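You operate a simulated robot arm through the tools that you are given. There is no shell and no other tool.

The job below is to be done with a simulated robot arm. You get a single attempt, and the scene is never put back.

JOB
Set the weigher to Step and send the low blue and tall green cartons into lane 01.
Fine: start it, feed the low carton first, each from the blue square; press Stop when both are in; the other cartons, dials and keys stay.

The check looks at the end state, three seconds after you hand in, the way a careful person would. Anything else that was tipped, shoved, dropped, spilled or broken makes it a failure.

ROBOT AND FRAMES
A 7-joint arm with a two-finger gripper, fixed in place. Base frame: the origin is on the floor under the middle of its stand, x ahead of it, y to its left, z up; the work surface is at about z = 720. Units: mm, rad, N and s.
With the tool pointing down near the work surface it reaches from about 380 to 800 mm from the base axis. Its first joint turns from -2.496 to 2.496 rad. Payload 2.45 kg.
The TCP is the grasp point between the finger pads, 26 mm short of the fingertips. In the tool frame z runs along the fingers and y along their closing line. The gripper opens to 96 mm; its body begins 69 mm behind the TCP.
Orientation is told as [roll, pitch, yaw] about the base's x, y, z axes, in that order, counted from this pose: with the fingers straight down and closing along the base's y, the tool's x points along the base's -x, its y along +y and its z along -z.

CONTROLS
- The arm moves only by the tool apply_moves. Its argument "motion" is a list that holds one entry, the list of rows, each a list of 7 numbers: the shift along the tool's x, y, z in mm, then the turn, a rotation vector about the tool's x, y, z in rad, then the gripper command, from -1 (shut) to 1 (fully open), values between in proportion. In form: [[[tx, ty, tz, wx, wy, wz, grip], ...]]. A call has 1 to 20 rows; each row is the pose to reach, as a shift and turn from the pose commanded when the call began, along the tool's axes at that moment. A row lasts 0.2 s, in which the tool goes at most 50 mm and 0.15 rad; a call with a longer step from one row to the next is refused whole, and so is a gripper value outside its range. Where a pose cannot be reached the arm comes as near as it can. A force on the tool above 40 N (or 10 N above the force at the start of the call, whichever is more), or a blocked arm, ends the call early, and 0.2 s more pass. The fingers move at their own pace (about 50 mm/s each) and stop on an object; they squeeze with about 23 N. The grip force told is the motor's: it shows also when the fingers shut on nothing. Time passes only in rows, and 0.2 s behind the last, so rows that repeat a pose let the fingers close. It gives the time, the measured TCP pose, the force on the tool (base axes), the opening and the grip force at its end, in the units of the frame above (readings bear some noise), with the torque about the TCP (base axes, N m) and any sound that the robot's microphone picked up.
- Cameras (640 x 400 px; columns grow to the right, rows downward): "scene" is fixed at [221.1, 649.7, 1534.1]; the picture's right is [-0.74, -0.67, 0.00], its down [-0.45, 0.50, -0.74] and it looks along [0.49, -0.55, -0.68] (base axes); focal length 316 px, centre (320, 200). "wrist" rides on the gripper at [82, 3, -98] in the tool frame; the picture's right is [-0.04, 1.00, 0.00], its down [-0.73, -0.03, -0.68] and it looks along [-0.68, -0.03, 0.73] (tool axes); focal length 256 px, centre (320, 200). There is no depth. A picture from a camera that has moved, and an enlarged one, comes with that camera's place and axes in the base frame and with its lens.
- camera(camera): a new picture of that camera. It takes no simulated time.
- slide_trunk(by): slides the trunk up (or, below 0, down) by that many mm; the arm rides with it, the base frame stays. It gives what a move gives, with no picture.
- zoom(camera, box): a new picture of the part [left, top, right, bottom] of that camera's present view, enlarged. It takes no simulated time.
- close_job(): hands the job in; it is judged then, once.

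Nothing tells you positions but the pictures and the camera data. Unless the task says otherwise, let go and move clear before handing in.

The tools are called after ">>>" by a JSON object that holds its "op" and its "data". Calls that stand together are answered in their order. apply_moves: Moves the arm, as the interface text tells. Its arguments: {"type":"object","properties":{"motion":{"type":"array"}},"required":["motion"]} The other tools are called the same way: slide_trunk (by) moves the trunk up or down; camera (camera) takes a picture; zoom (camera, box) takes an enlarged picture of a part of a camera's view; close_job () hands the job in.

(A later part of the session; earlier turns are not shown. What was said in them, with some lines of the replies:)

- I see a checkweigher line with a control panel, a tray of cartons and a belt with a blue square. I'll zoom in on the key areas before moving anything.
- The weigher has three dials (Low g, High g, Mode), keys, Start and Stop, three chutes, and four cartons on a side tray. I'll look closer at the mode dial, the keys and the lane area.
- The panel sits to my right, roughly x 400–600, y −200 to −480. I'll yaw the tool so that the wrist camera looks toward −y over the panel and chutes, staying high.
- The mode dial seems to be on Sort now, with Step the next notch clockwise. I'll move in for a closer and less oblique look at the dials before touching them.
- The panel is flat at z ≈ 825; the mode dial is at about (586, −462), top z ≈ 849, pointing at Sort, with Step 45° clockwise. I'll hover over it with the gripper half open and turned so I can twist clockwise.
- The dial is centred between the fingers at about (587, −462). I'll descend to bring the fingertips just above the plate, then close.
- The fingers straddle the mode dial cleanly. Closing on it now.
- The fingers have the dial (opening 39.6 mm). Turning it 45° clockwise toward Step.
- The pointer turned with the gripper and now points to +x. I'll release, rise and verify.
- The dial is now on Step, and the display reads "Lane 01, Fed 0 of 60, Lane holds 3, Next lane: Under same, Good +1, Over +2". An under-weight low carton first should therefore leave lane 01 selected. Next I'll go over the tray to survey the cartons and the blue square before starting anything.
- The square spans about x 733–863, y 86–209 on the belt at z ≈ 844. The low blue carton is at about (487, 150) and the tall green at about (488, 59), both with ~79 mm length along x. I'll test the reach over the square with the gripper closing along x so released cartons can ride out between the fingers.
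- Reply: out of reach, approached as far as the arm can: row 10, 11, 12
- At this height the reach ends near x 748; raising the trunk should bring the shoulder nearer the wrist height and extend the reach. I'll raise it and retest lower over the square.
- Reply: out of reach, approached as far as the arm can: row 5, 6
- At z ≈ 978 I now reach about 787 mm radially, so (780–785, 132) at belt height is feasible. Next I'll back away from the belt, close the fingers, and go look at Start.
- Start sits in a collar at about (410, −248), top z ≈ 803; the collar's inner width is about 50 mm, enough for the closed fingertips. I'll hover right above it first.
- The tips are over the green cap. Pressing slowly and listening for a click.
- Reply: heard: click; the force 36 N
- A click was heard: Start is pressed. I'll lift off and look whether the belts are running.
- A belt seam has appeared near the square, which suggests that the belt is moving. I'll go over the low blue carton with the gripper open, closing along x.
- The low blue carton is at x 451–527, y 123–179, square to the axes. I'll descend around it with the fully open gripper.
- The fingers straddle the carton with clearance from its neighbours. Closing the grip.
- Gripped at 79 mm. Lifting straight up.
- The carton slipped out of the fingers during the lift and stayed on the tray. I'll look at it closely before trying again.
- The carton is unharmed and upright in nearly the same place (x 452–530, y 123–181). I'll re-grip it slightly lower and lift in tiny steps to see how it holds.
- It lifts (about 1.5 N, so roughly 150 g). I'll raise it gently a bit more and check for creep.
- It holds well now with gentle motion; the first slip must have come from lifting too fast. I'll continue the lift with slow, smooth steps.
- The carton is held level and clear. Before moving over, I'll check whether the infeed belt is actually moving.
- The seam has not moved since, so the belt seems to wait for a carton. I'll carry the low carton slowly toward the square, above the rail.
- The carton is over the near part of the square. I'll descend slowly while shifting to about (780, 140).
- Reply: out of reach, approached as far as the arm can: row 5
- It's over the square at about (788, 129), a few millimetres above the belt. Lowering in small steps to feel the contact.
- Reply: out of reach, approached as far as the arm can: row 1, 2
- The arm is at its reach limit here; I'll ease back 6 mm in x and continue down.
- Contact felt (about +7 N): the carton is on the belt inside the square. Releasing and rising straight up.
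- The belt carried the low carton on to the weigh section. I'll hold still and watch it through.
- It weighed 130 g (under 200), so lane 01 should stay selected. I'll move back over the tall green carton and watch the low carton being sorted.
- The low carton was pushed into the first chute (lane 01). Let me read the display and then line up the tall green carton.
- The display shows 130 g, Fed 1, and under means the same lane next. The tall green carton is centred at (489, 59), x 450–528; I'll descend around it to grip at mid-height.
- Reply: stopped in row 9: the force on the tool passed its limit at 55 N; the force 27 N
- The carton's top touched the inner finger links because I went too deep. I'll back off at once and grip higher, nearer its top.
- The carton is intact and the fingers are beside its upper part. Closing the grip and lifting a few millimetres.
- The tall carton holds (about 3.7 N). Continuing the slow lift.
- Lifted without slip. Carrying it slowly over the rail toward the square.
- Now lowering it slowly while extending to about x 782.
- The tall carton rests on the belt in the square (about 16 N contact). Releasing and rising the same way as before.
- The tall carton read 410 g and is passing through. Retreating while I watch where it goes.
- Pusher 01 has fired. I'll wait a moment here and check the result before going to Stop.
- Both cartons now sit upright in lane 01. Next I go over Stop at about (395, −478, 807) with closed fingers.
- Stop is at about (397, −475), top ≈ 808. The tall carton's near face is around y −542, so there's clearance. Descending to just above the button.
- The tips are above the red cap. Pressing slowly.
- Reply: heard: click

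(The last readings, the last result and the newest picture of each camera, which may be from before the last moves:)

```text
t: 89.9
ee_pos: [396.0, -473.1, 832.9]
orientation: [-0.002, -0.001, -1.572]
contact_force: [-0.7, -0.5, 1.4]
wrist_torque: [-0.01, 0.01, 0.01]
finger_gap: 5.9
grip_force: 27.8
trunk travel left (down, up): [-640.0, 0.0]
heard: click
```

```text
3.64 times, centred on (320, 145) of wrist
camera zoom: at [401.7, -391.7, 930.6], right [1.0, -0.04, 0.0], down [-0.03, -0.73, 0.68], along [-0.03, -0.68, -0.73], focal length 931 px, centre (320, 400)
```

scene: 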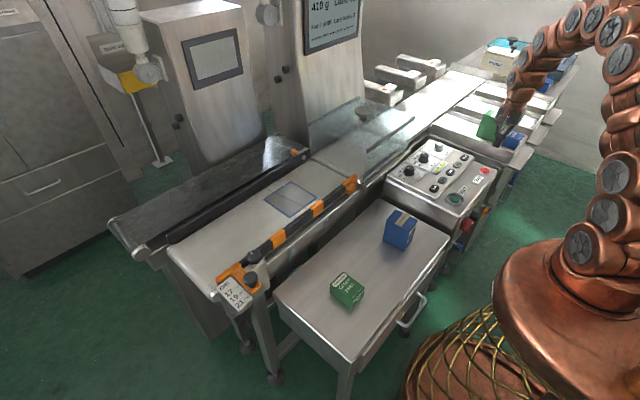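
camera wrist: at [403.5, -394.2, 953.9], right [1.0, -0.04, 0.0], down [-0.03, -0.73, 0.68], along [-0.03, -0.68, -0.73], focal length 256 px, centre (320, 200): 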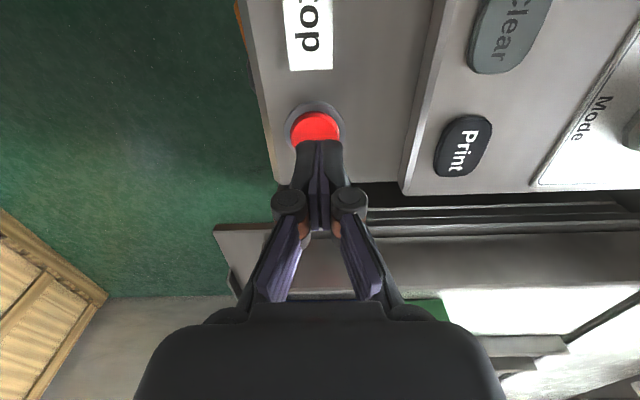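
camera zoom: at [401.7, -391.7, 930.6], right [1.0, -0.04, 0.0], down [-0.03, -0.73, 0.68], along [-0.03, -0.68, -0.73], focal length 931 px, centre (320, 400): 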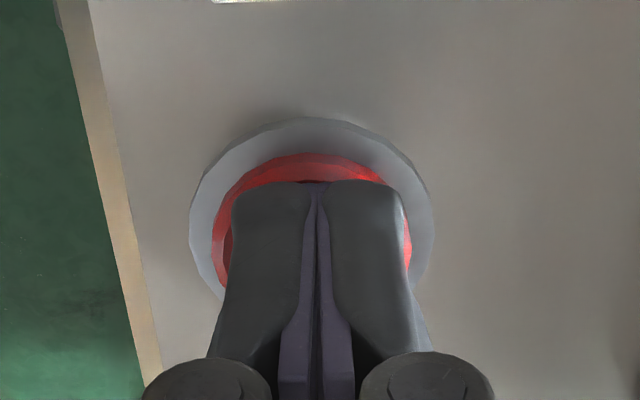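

Click heard: Stop is pressed. Lifting straight off and moving clear.

>>> {"op": "apply_moves", "data": {"motion": [[[0, 0, -8, 0, 0, 0, -1], [0, 0, -30, 0, 0, 0, -1], [0, 0, -70, 0, 0, 0, -1], [0, 0, -110, 0, 0, 0, -1], [30, 0, -150, 0, 0, 0, -1], [75, 0, -170, 0, 0, 0, -1], [120, 0, -180, 0, 0, 0, -1], [165, 0, -180, 0, 0, 0, -1], [210, 0, -180, 0, 0, 0, -1], [255, 0, -180, 0, 0, 0, -1], [300, 0, -180, 0, 0, 0, -1], [345, 0, -180, 0, 0, 0, -1], [390, 0, -180, 0, 0, 0, -1], [435, 0, -180, 0, 0, 0, -1], [480, 0, -180, 0, 0, 0, -1], [480, 0, -180, 0, 0, 0, -1]]]}}

>>> {"op": "camera", "data": {"camera": "scene"}}

>>> {"op": "camera", "data": {"camera": "wrist"}}

>>> {"op": "zoom", "data": {"camera": "scene", "box": [380, 100, 540, 220]}}

>>> {"op": "zoom", "data": {"camera": "scene", "box": [305, 0, 365, 40]}}

```text
t: 93.3
ee_pos: [396.5, 6.0, 1012.1]
orientation: [-0.002, -0.001, -1.574]
contact_force: [-0.3, -0.9, 0.7]
wrist_torque: [0.0, -0.04, 0.01]
finger_gap: 0.0
grip_force: 28.5
trunk travel left (down, up): [-640.0, 0.0]
```

```text
taken
```

scene: 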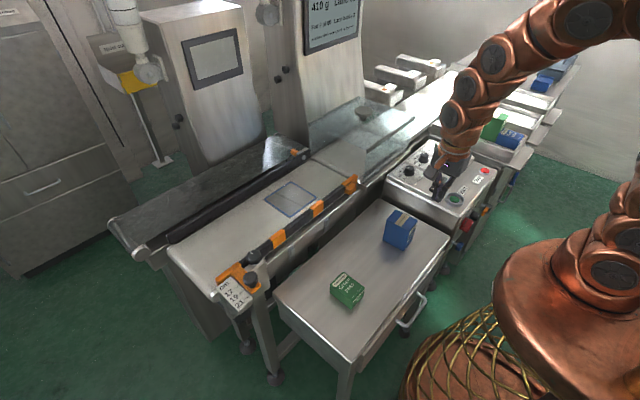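

```text
taken
camera wrist: at [402.1, 87.7, 1110.1], right [1.0, -0.04, 0.0], down [-0.03, -0.73, 0.68], along [-0.03, -0.68, -0.73], focal length 256 px, centre (320, 200)
```

wrist: 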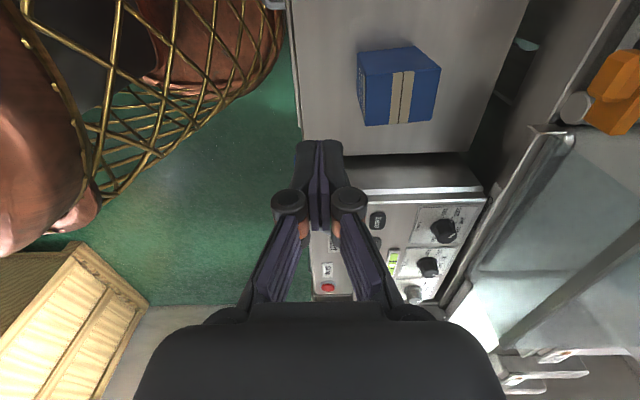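

```text
3.33 times, centred on (460, 160) of scene
camera zoom: at [221.1, 649.7, 1534.1], right [-0.74, -0.67, 0.0], down [-0.45, 0.5, -0.74], along [0.49, -0.55, -0.68], focal length 1055 px, centre (-147, 333)
```

zoom: 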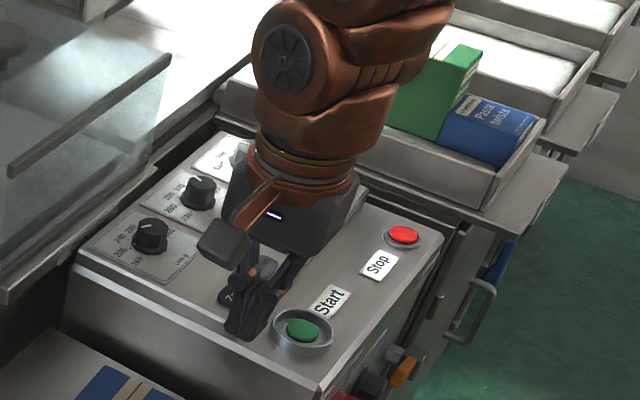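

```text
10.00 times, centred on (335, 20) of scene
camera zoom: at [221.1, 649.7, 1534.1], right [-0.74, -0.67, 0.0], down [-0.45, 0.5, -0.74], along [0.49, -0.55, -0.68], focal length 3164 px, centre (170, 2000)
```

zoom: 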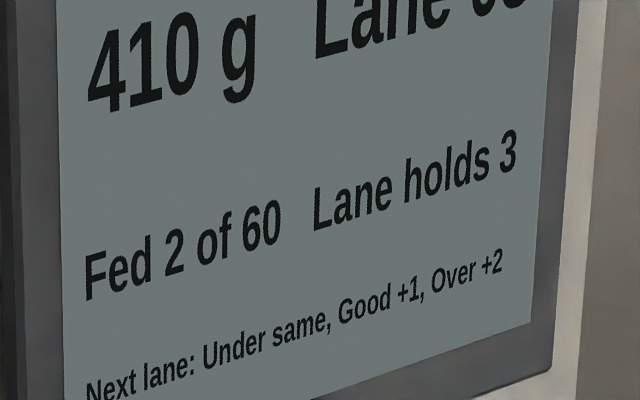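

Lane now reads 03 next (over +2), consistent with both cartons having gone to lane 01. I'll move further clear and do a final check of dials, keys, cartons and belt.

>>> {"op": "apply_moves", "data": {"motion": [[[40, 0, -10, 0, 0, 0, -1], [80, 0, -20, 0, 0, 0, -1], [120, 0, -30, 0, 0, 0, -1], [160, 0, -40, 0, 0, 0, -1], [200, 0, -50, 0, 0, 0, -0.5], [240, 0, -60, 0, 0, 0, 0], [280, 0, -70, 0, 0, 0, 0], [280, 0, -70, 0, 0, 0, 0]]]}}

>>> {"op": "camera", "data": {"camera": "scene"}}

>>> {"op": "zoom", "data": {"camera": "scene", "box": [390, 120, 500, 220]}}

>>> {"op": "zoom", "data": {"camera": "scene", "box": [440, 80, 560, 170]}}

>>> {"op": "zoom", "data": {"camera": "scene", "box": [160, 150, 380, 310]}}

```text
t: 95.1
ee_pos: [400.1, 287.4, 1081.8]
orientation: [-0.001, 0.0, -1.572]
contact_force: [0.0, 0.2, -0.3]
wrist_torque: [-0.02, -0.01, 0.01]
finger_gap: 48.0
grip_force: 0.1
trunk travel left (down, up): [-640.0, 0.0]
```

```text
taken
```

scene: 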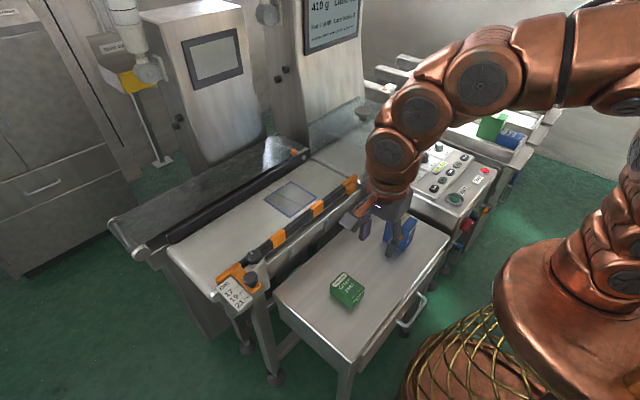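

```text
4.00 times, centred on (445, 170) of scene
camera zoom: at [221.1, 649.7, 1534.1], right [-0.74, -0.67, 0.0], down [-0.45, 0.5, -0.74], along [0.49, -0.55, -0.68], focal length 1266 px, centre (-180, 320)
```

zoom: 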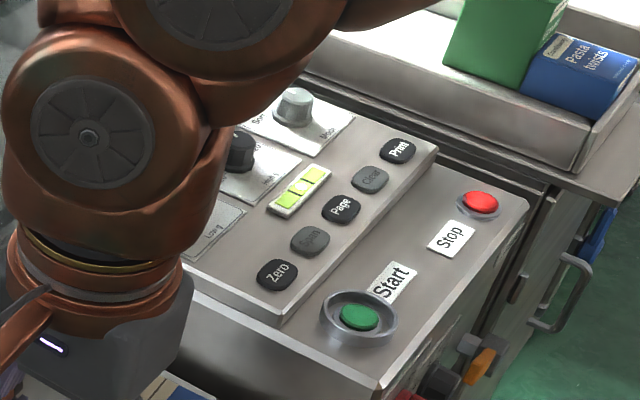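

```text
4.44 times, centred on (500, 125) of scene
camera zoom: at [221.1, 649.7, 1534.1], right [-0.74, -0.67, 0.0], down [-0.45, 0.5, -0.74], along [0.49, -0.55, -0.68], focal length 1406 px, centre (-480, 533)
```

zoom: 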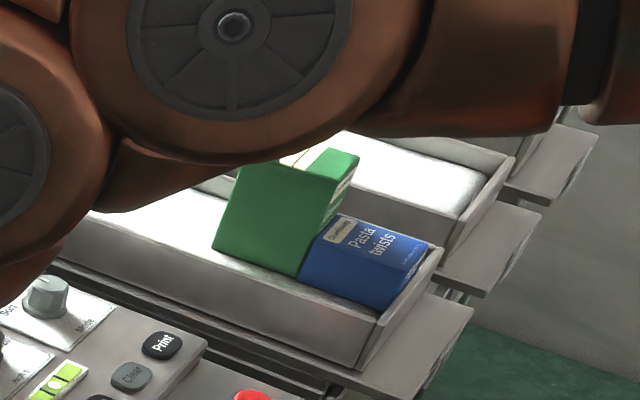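

```text
2.50 times, centred on (270, 230) of scene
camera zoom: at [221.1, 649.7, 1534.1], right [-0.74, -0.67, 0.0], down [-0.45, 0.5, -0.74], along [0.49, -0.55, -0.68], focal length 791 px, centre (445, 125)
```

zoom: 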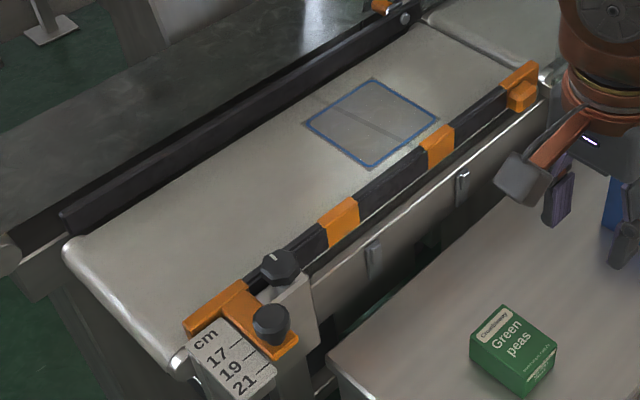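

I'll move once more to view the dials with the wrist camera and compare the belt seam to confirm that it has stopped.

>>> {"op": "apply_moves", "data": {"motion": [[[-40, 10, -15, 0, 0, 0, 0], [-80, 20, -30, 0, 0, 0, 0], [-120, 30, -45, 0, 0, 0, 0], [-160, 40, -60, 0, 0, 0, 0], [-200, 50, -75, 0, 0, 0, 0], [-240, 60, -75, 0, 0, 0, 0], [-280, 70, -75, 0, 0, 0, 0], [-280, 70, -75, 0, 0, 0, 0]]]}}

>>> {"op": "camera", "data": {"camera": "wrist"}}

>>> {"op": "zoom", "data": {"camera": "wrist", "box": [280, 100, 420, 270]}}

>>> {"op": "zoom", "data": {"camera": "scene", "box": [160, 150, 380, 310]}}

>>> {"op": "camera", "data": {"camera": "scene"}}

```text
t: 96.9
ee_pos: [467.3, 4.8, 1158.2]
orientation: [-0.002, 0.0, -1.571]
contact_force: [-0.8, -0.4, 0.4]
wrist_torque: [0.02, 0.04, 0.01]
finger_gap: 47.8
grip_force: 0.1
trunk travel left (down, up): [-640.0, 0.0]
```

```text
taken
camera wrist: at [472.5, 86.3, 1256.9], right [1.0, -0.04, 0.0], down [-0.03, -0.73, 0.68], along [-0.03, -0.68, -0.73], focal length 256 px, centre (320, 200)
```

wrist: 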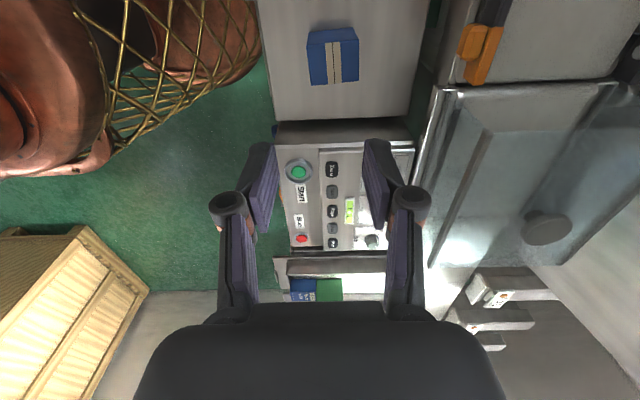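

```text
2.35 times, centred on (350, 185) of wrist
camera zoom: at [472.5, 86.3, 1256.9], right [1.0, -0.04, 0.0], down [-0.03, -0.73, 0.68], along [-0.03, -0.68, -0.73], focal length 602 px, centre (249, 235)
```

zoom: 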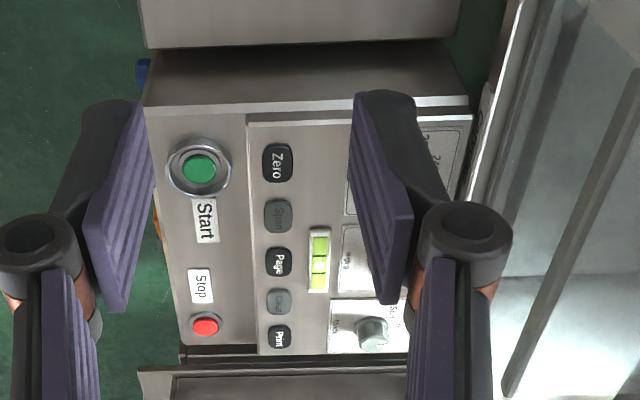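

```text
2.50 times, centred on (270, 230) of scene
camera zoom: at [221.1, 649.7, 1534.1], right [-0.74, -0.67, 0.0], down [-0.45, 0.5, -0.74], along [0.49, -0.55, -0.68], focal length 791 px, centre (445, 125)
```

zoom: 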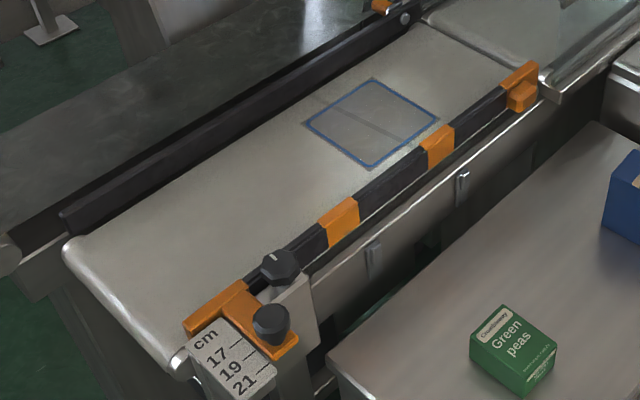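

```text
taken
```

scene: 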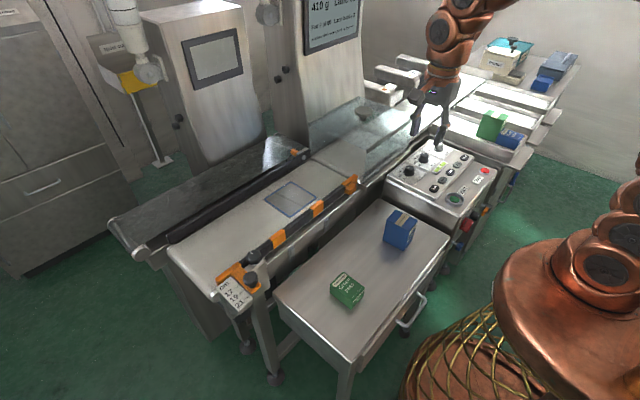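

>>> {"op": "zoom", "data": {"camera": "scene", "box": [395, 130, 475, 200]}}

>>> {"op": "zoom", "data": {"camera": "scene", "box": [440, 80, 560, 170]}}

>>> {"op": "zoom", "data": {"camera": "wrist", "box": [260, 0, 420, 110]}}

```text
5.71 times, centred on (435, 165) of scene
camera zoom: at [221.1, 649.7, 1534.1], right [-0.74, -0.67, 0.0], down [-0.45, 0.5, -0.74], along [0.49, -0.55, -0.68], focal length 1808 px, centre (-337, 400)
```

zoom: 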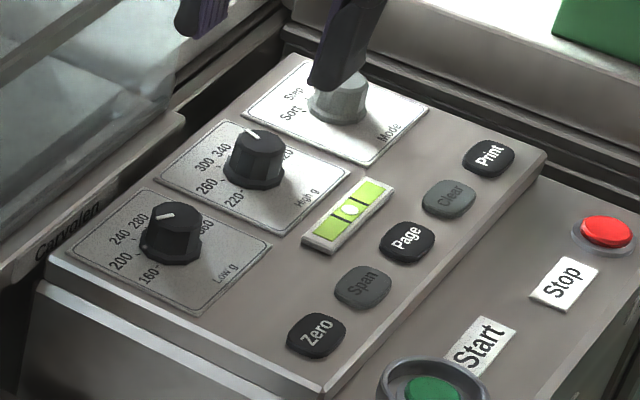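

```text
4.44 times, centred on (500, 125) of scene
camera zoom: at [221.1, 649.7, 1534.1], right [-0.74, -0.67, 0.0], down [-0.45, 0.5, -0.74], along [0.49, -0.55, -0.68], focal length 1406 px, centre (-480, 533)
```

zoom: 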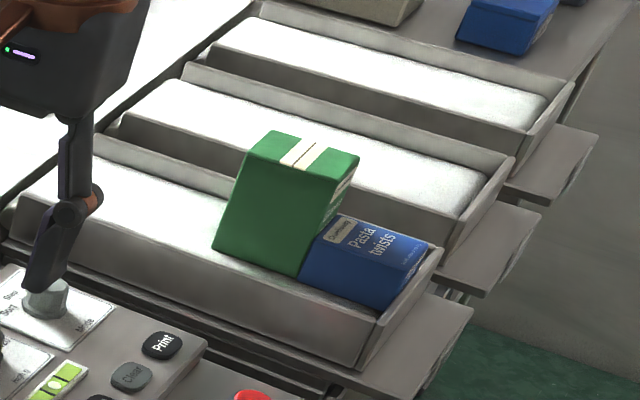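

```text
3.64 times, centred on (340, 55) of wrist
camera zoom: at [472.5, 86.3, 1256.9], right [1.0, -0.04, 0.0], down [-0.03, -0.73, 0.68], along [-0.03, -0.68, -0.73], focal length 931 px, centre (247, 727)
```

zoom: 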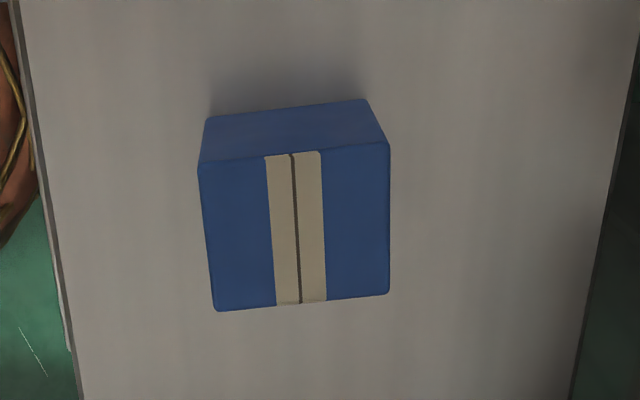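

>>> {"op": "zoom", "data": {"camera": "wrist", "box": [345, 215, 405, 260]}}

>>> {"op": "zoom", "data": {"camera": "wrist", "box": [280, 240, 360, 310]}}

```text
8.89 times, centred on (375, 238) of wrist
camera zoom: at [472.5, 86.3, 1256.9], right [1.0, -0.04, 0.0], down [-0.03, -0.73, 0.68], along [-0.03, -0.68, -0.73], focal length 2276 px, centre (-169, -133)
```

zoom: 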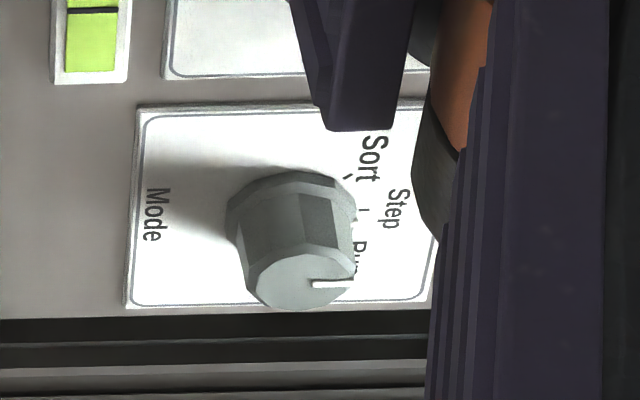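

```text
5.71 times, centred on (320, 275) of wrist
camera zoom: at [472.5, 86.3, 1256.9], right [1.0, -0.04, 0.0], down [-0.03, -0.73, 0.68], along [-0.03, -0.68, -0.73], focal length 1463 px, centre (320, -229)
```

zoom: 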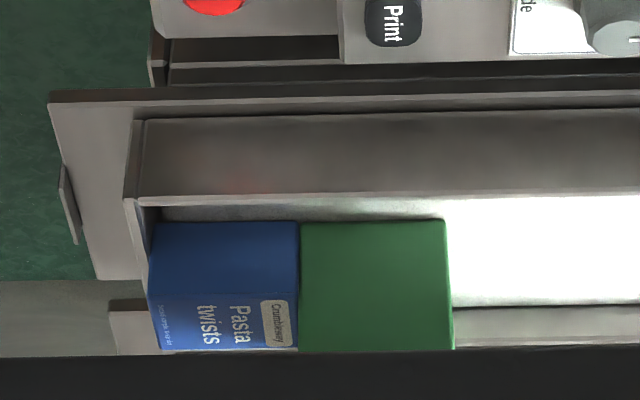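

The mode dial points at Step and the other dials and keys look unchanged. Both cartons sit in lane 01, the belt seam hasn't moved since Stop clicked, the other two cartons stand where they were, and the gripper is empty and clear. I'm handing in.

>>> {"op": "close_job", "data": {}}

```text
The job is handed in.
```

The weigher is set to Step, and the low blue and tall green cartons are both in lane 01. I pressed Start, fed the low carton first, and placed each one inside the blue square. I pressed Stop once both were in, and heard it click.

| Carton | Weight | Result |
|---|---|---|
| Low blue | 130 g (under the 200 g limit) | Lane 01; the next lane stayed 01 |
| Tall green | 410 g (over the 340 g limit) | Lane 01; the display then moved on to lane 03 |

Two things went wrong on the way:
- **Low blue carton:** it slipped out of the gripper on the first lift, which was too fast. It stayed upright on the tray in nearly the same spot, and I picked it up again more slowly.
- **Tall green carton:** I lowered the gripper too far around it and pushed down on its top with about 55 N. I backed off and gripped it higher. I saw no damage in the pictures.

In the final pictures, the low green and tall blue cartons were still in place on the tray, and the other dials and keys looked unchanged. The infeed belt showed no movement after Stop. The gripper was empty and clear.
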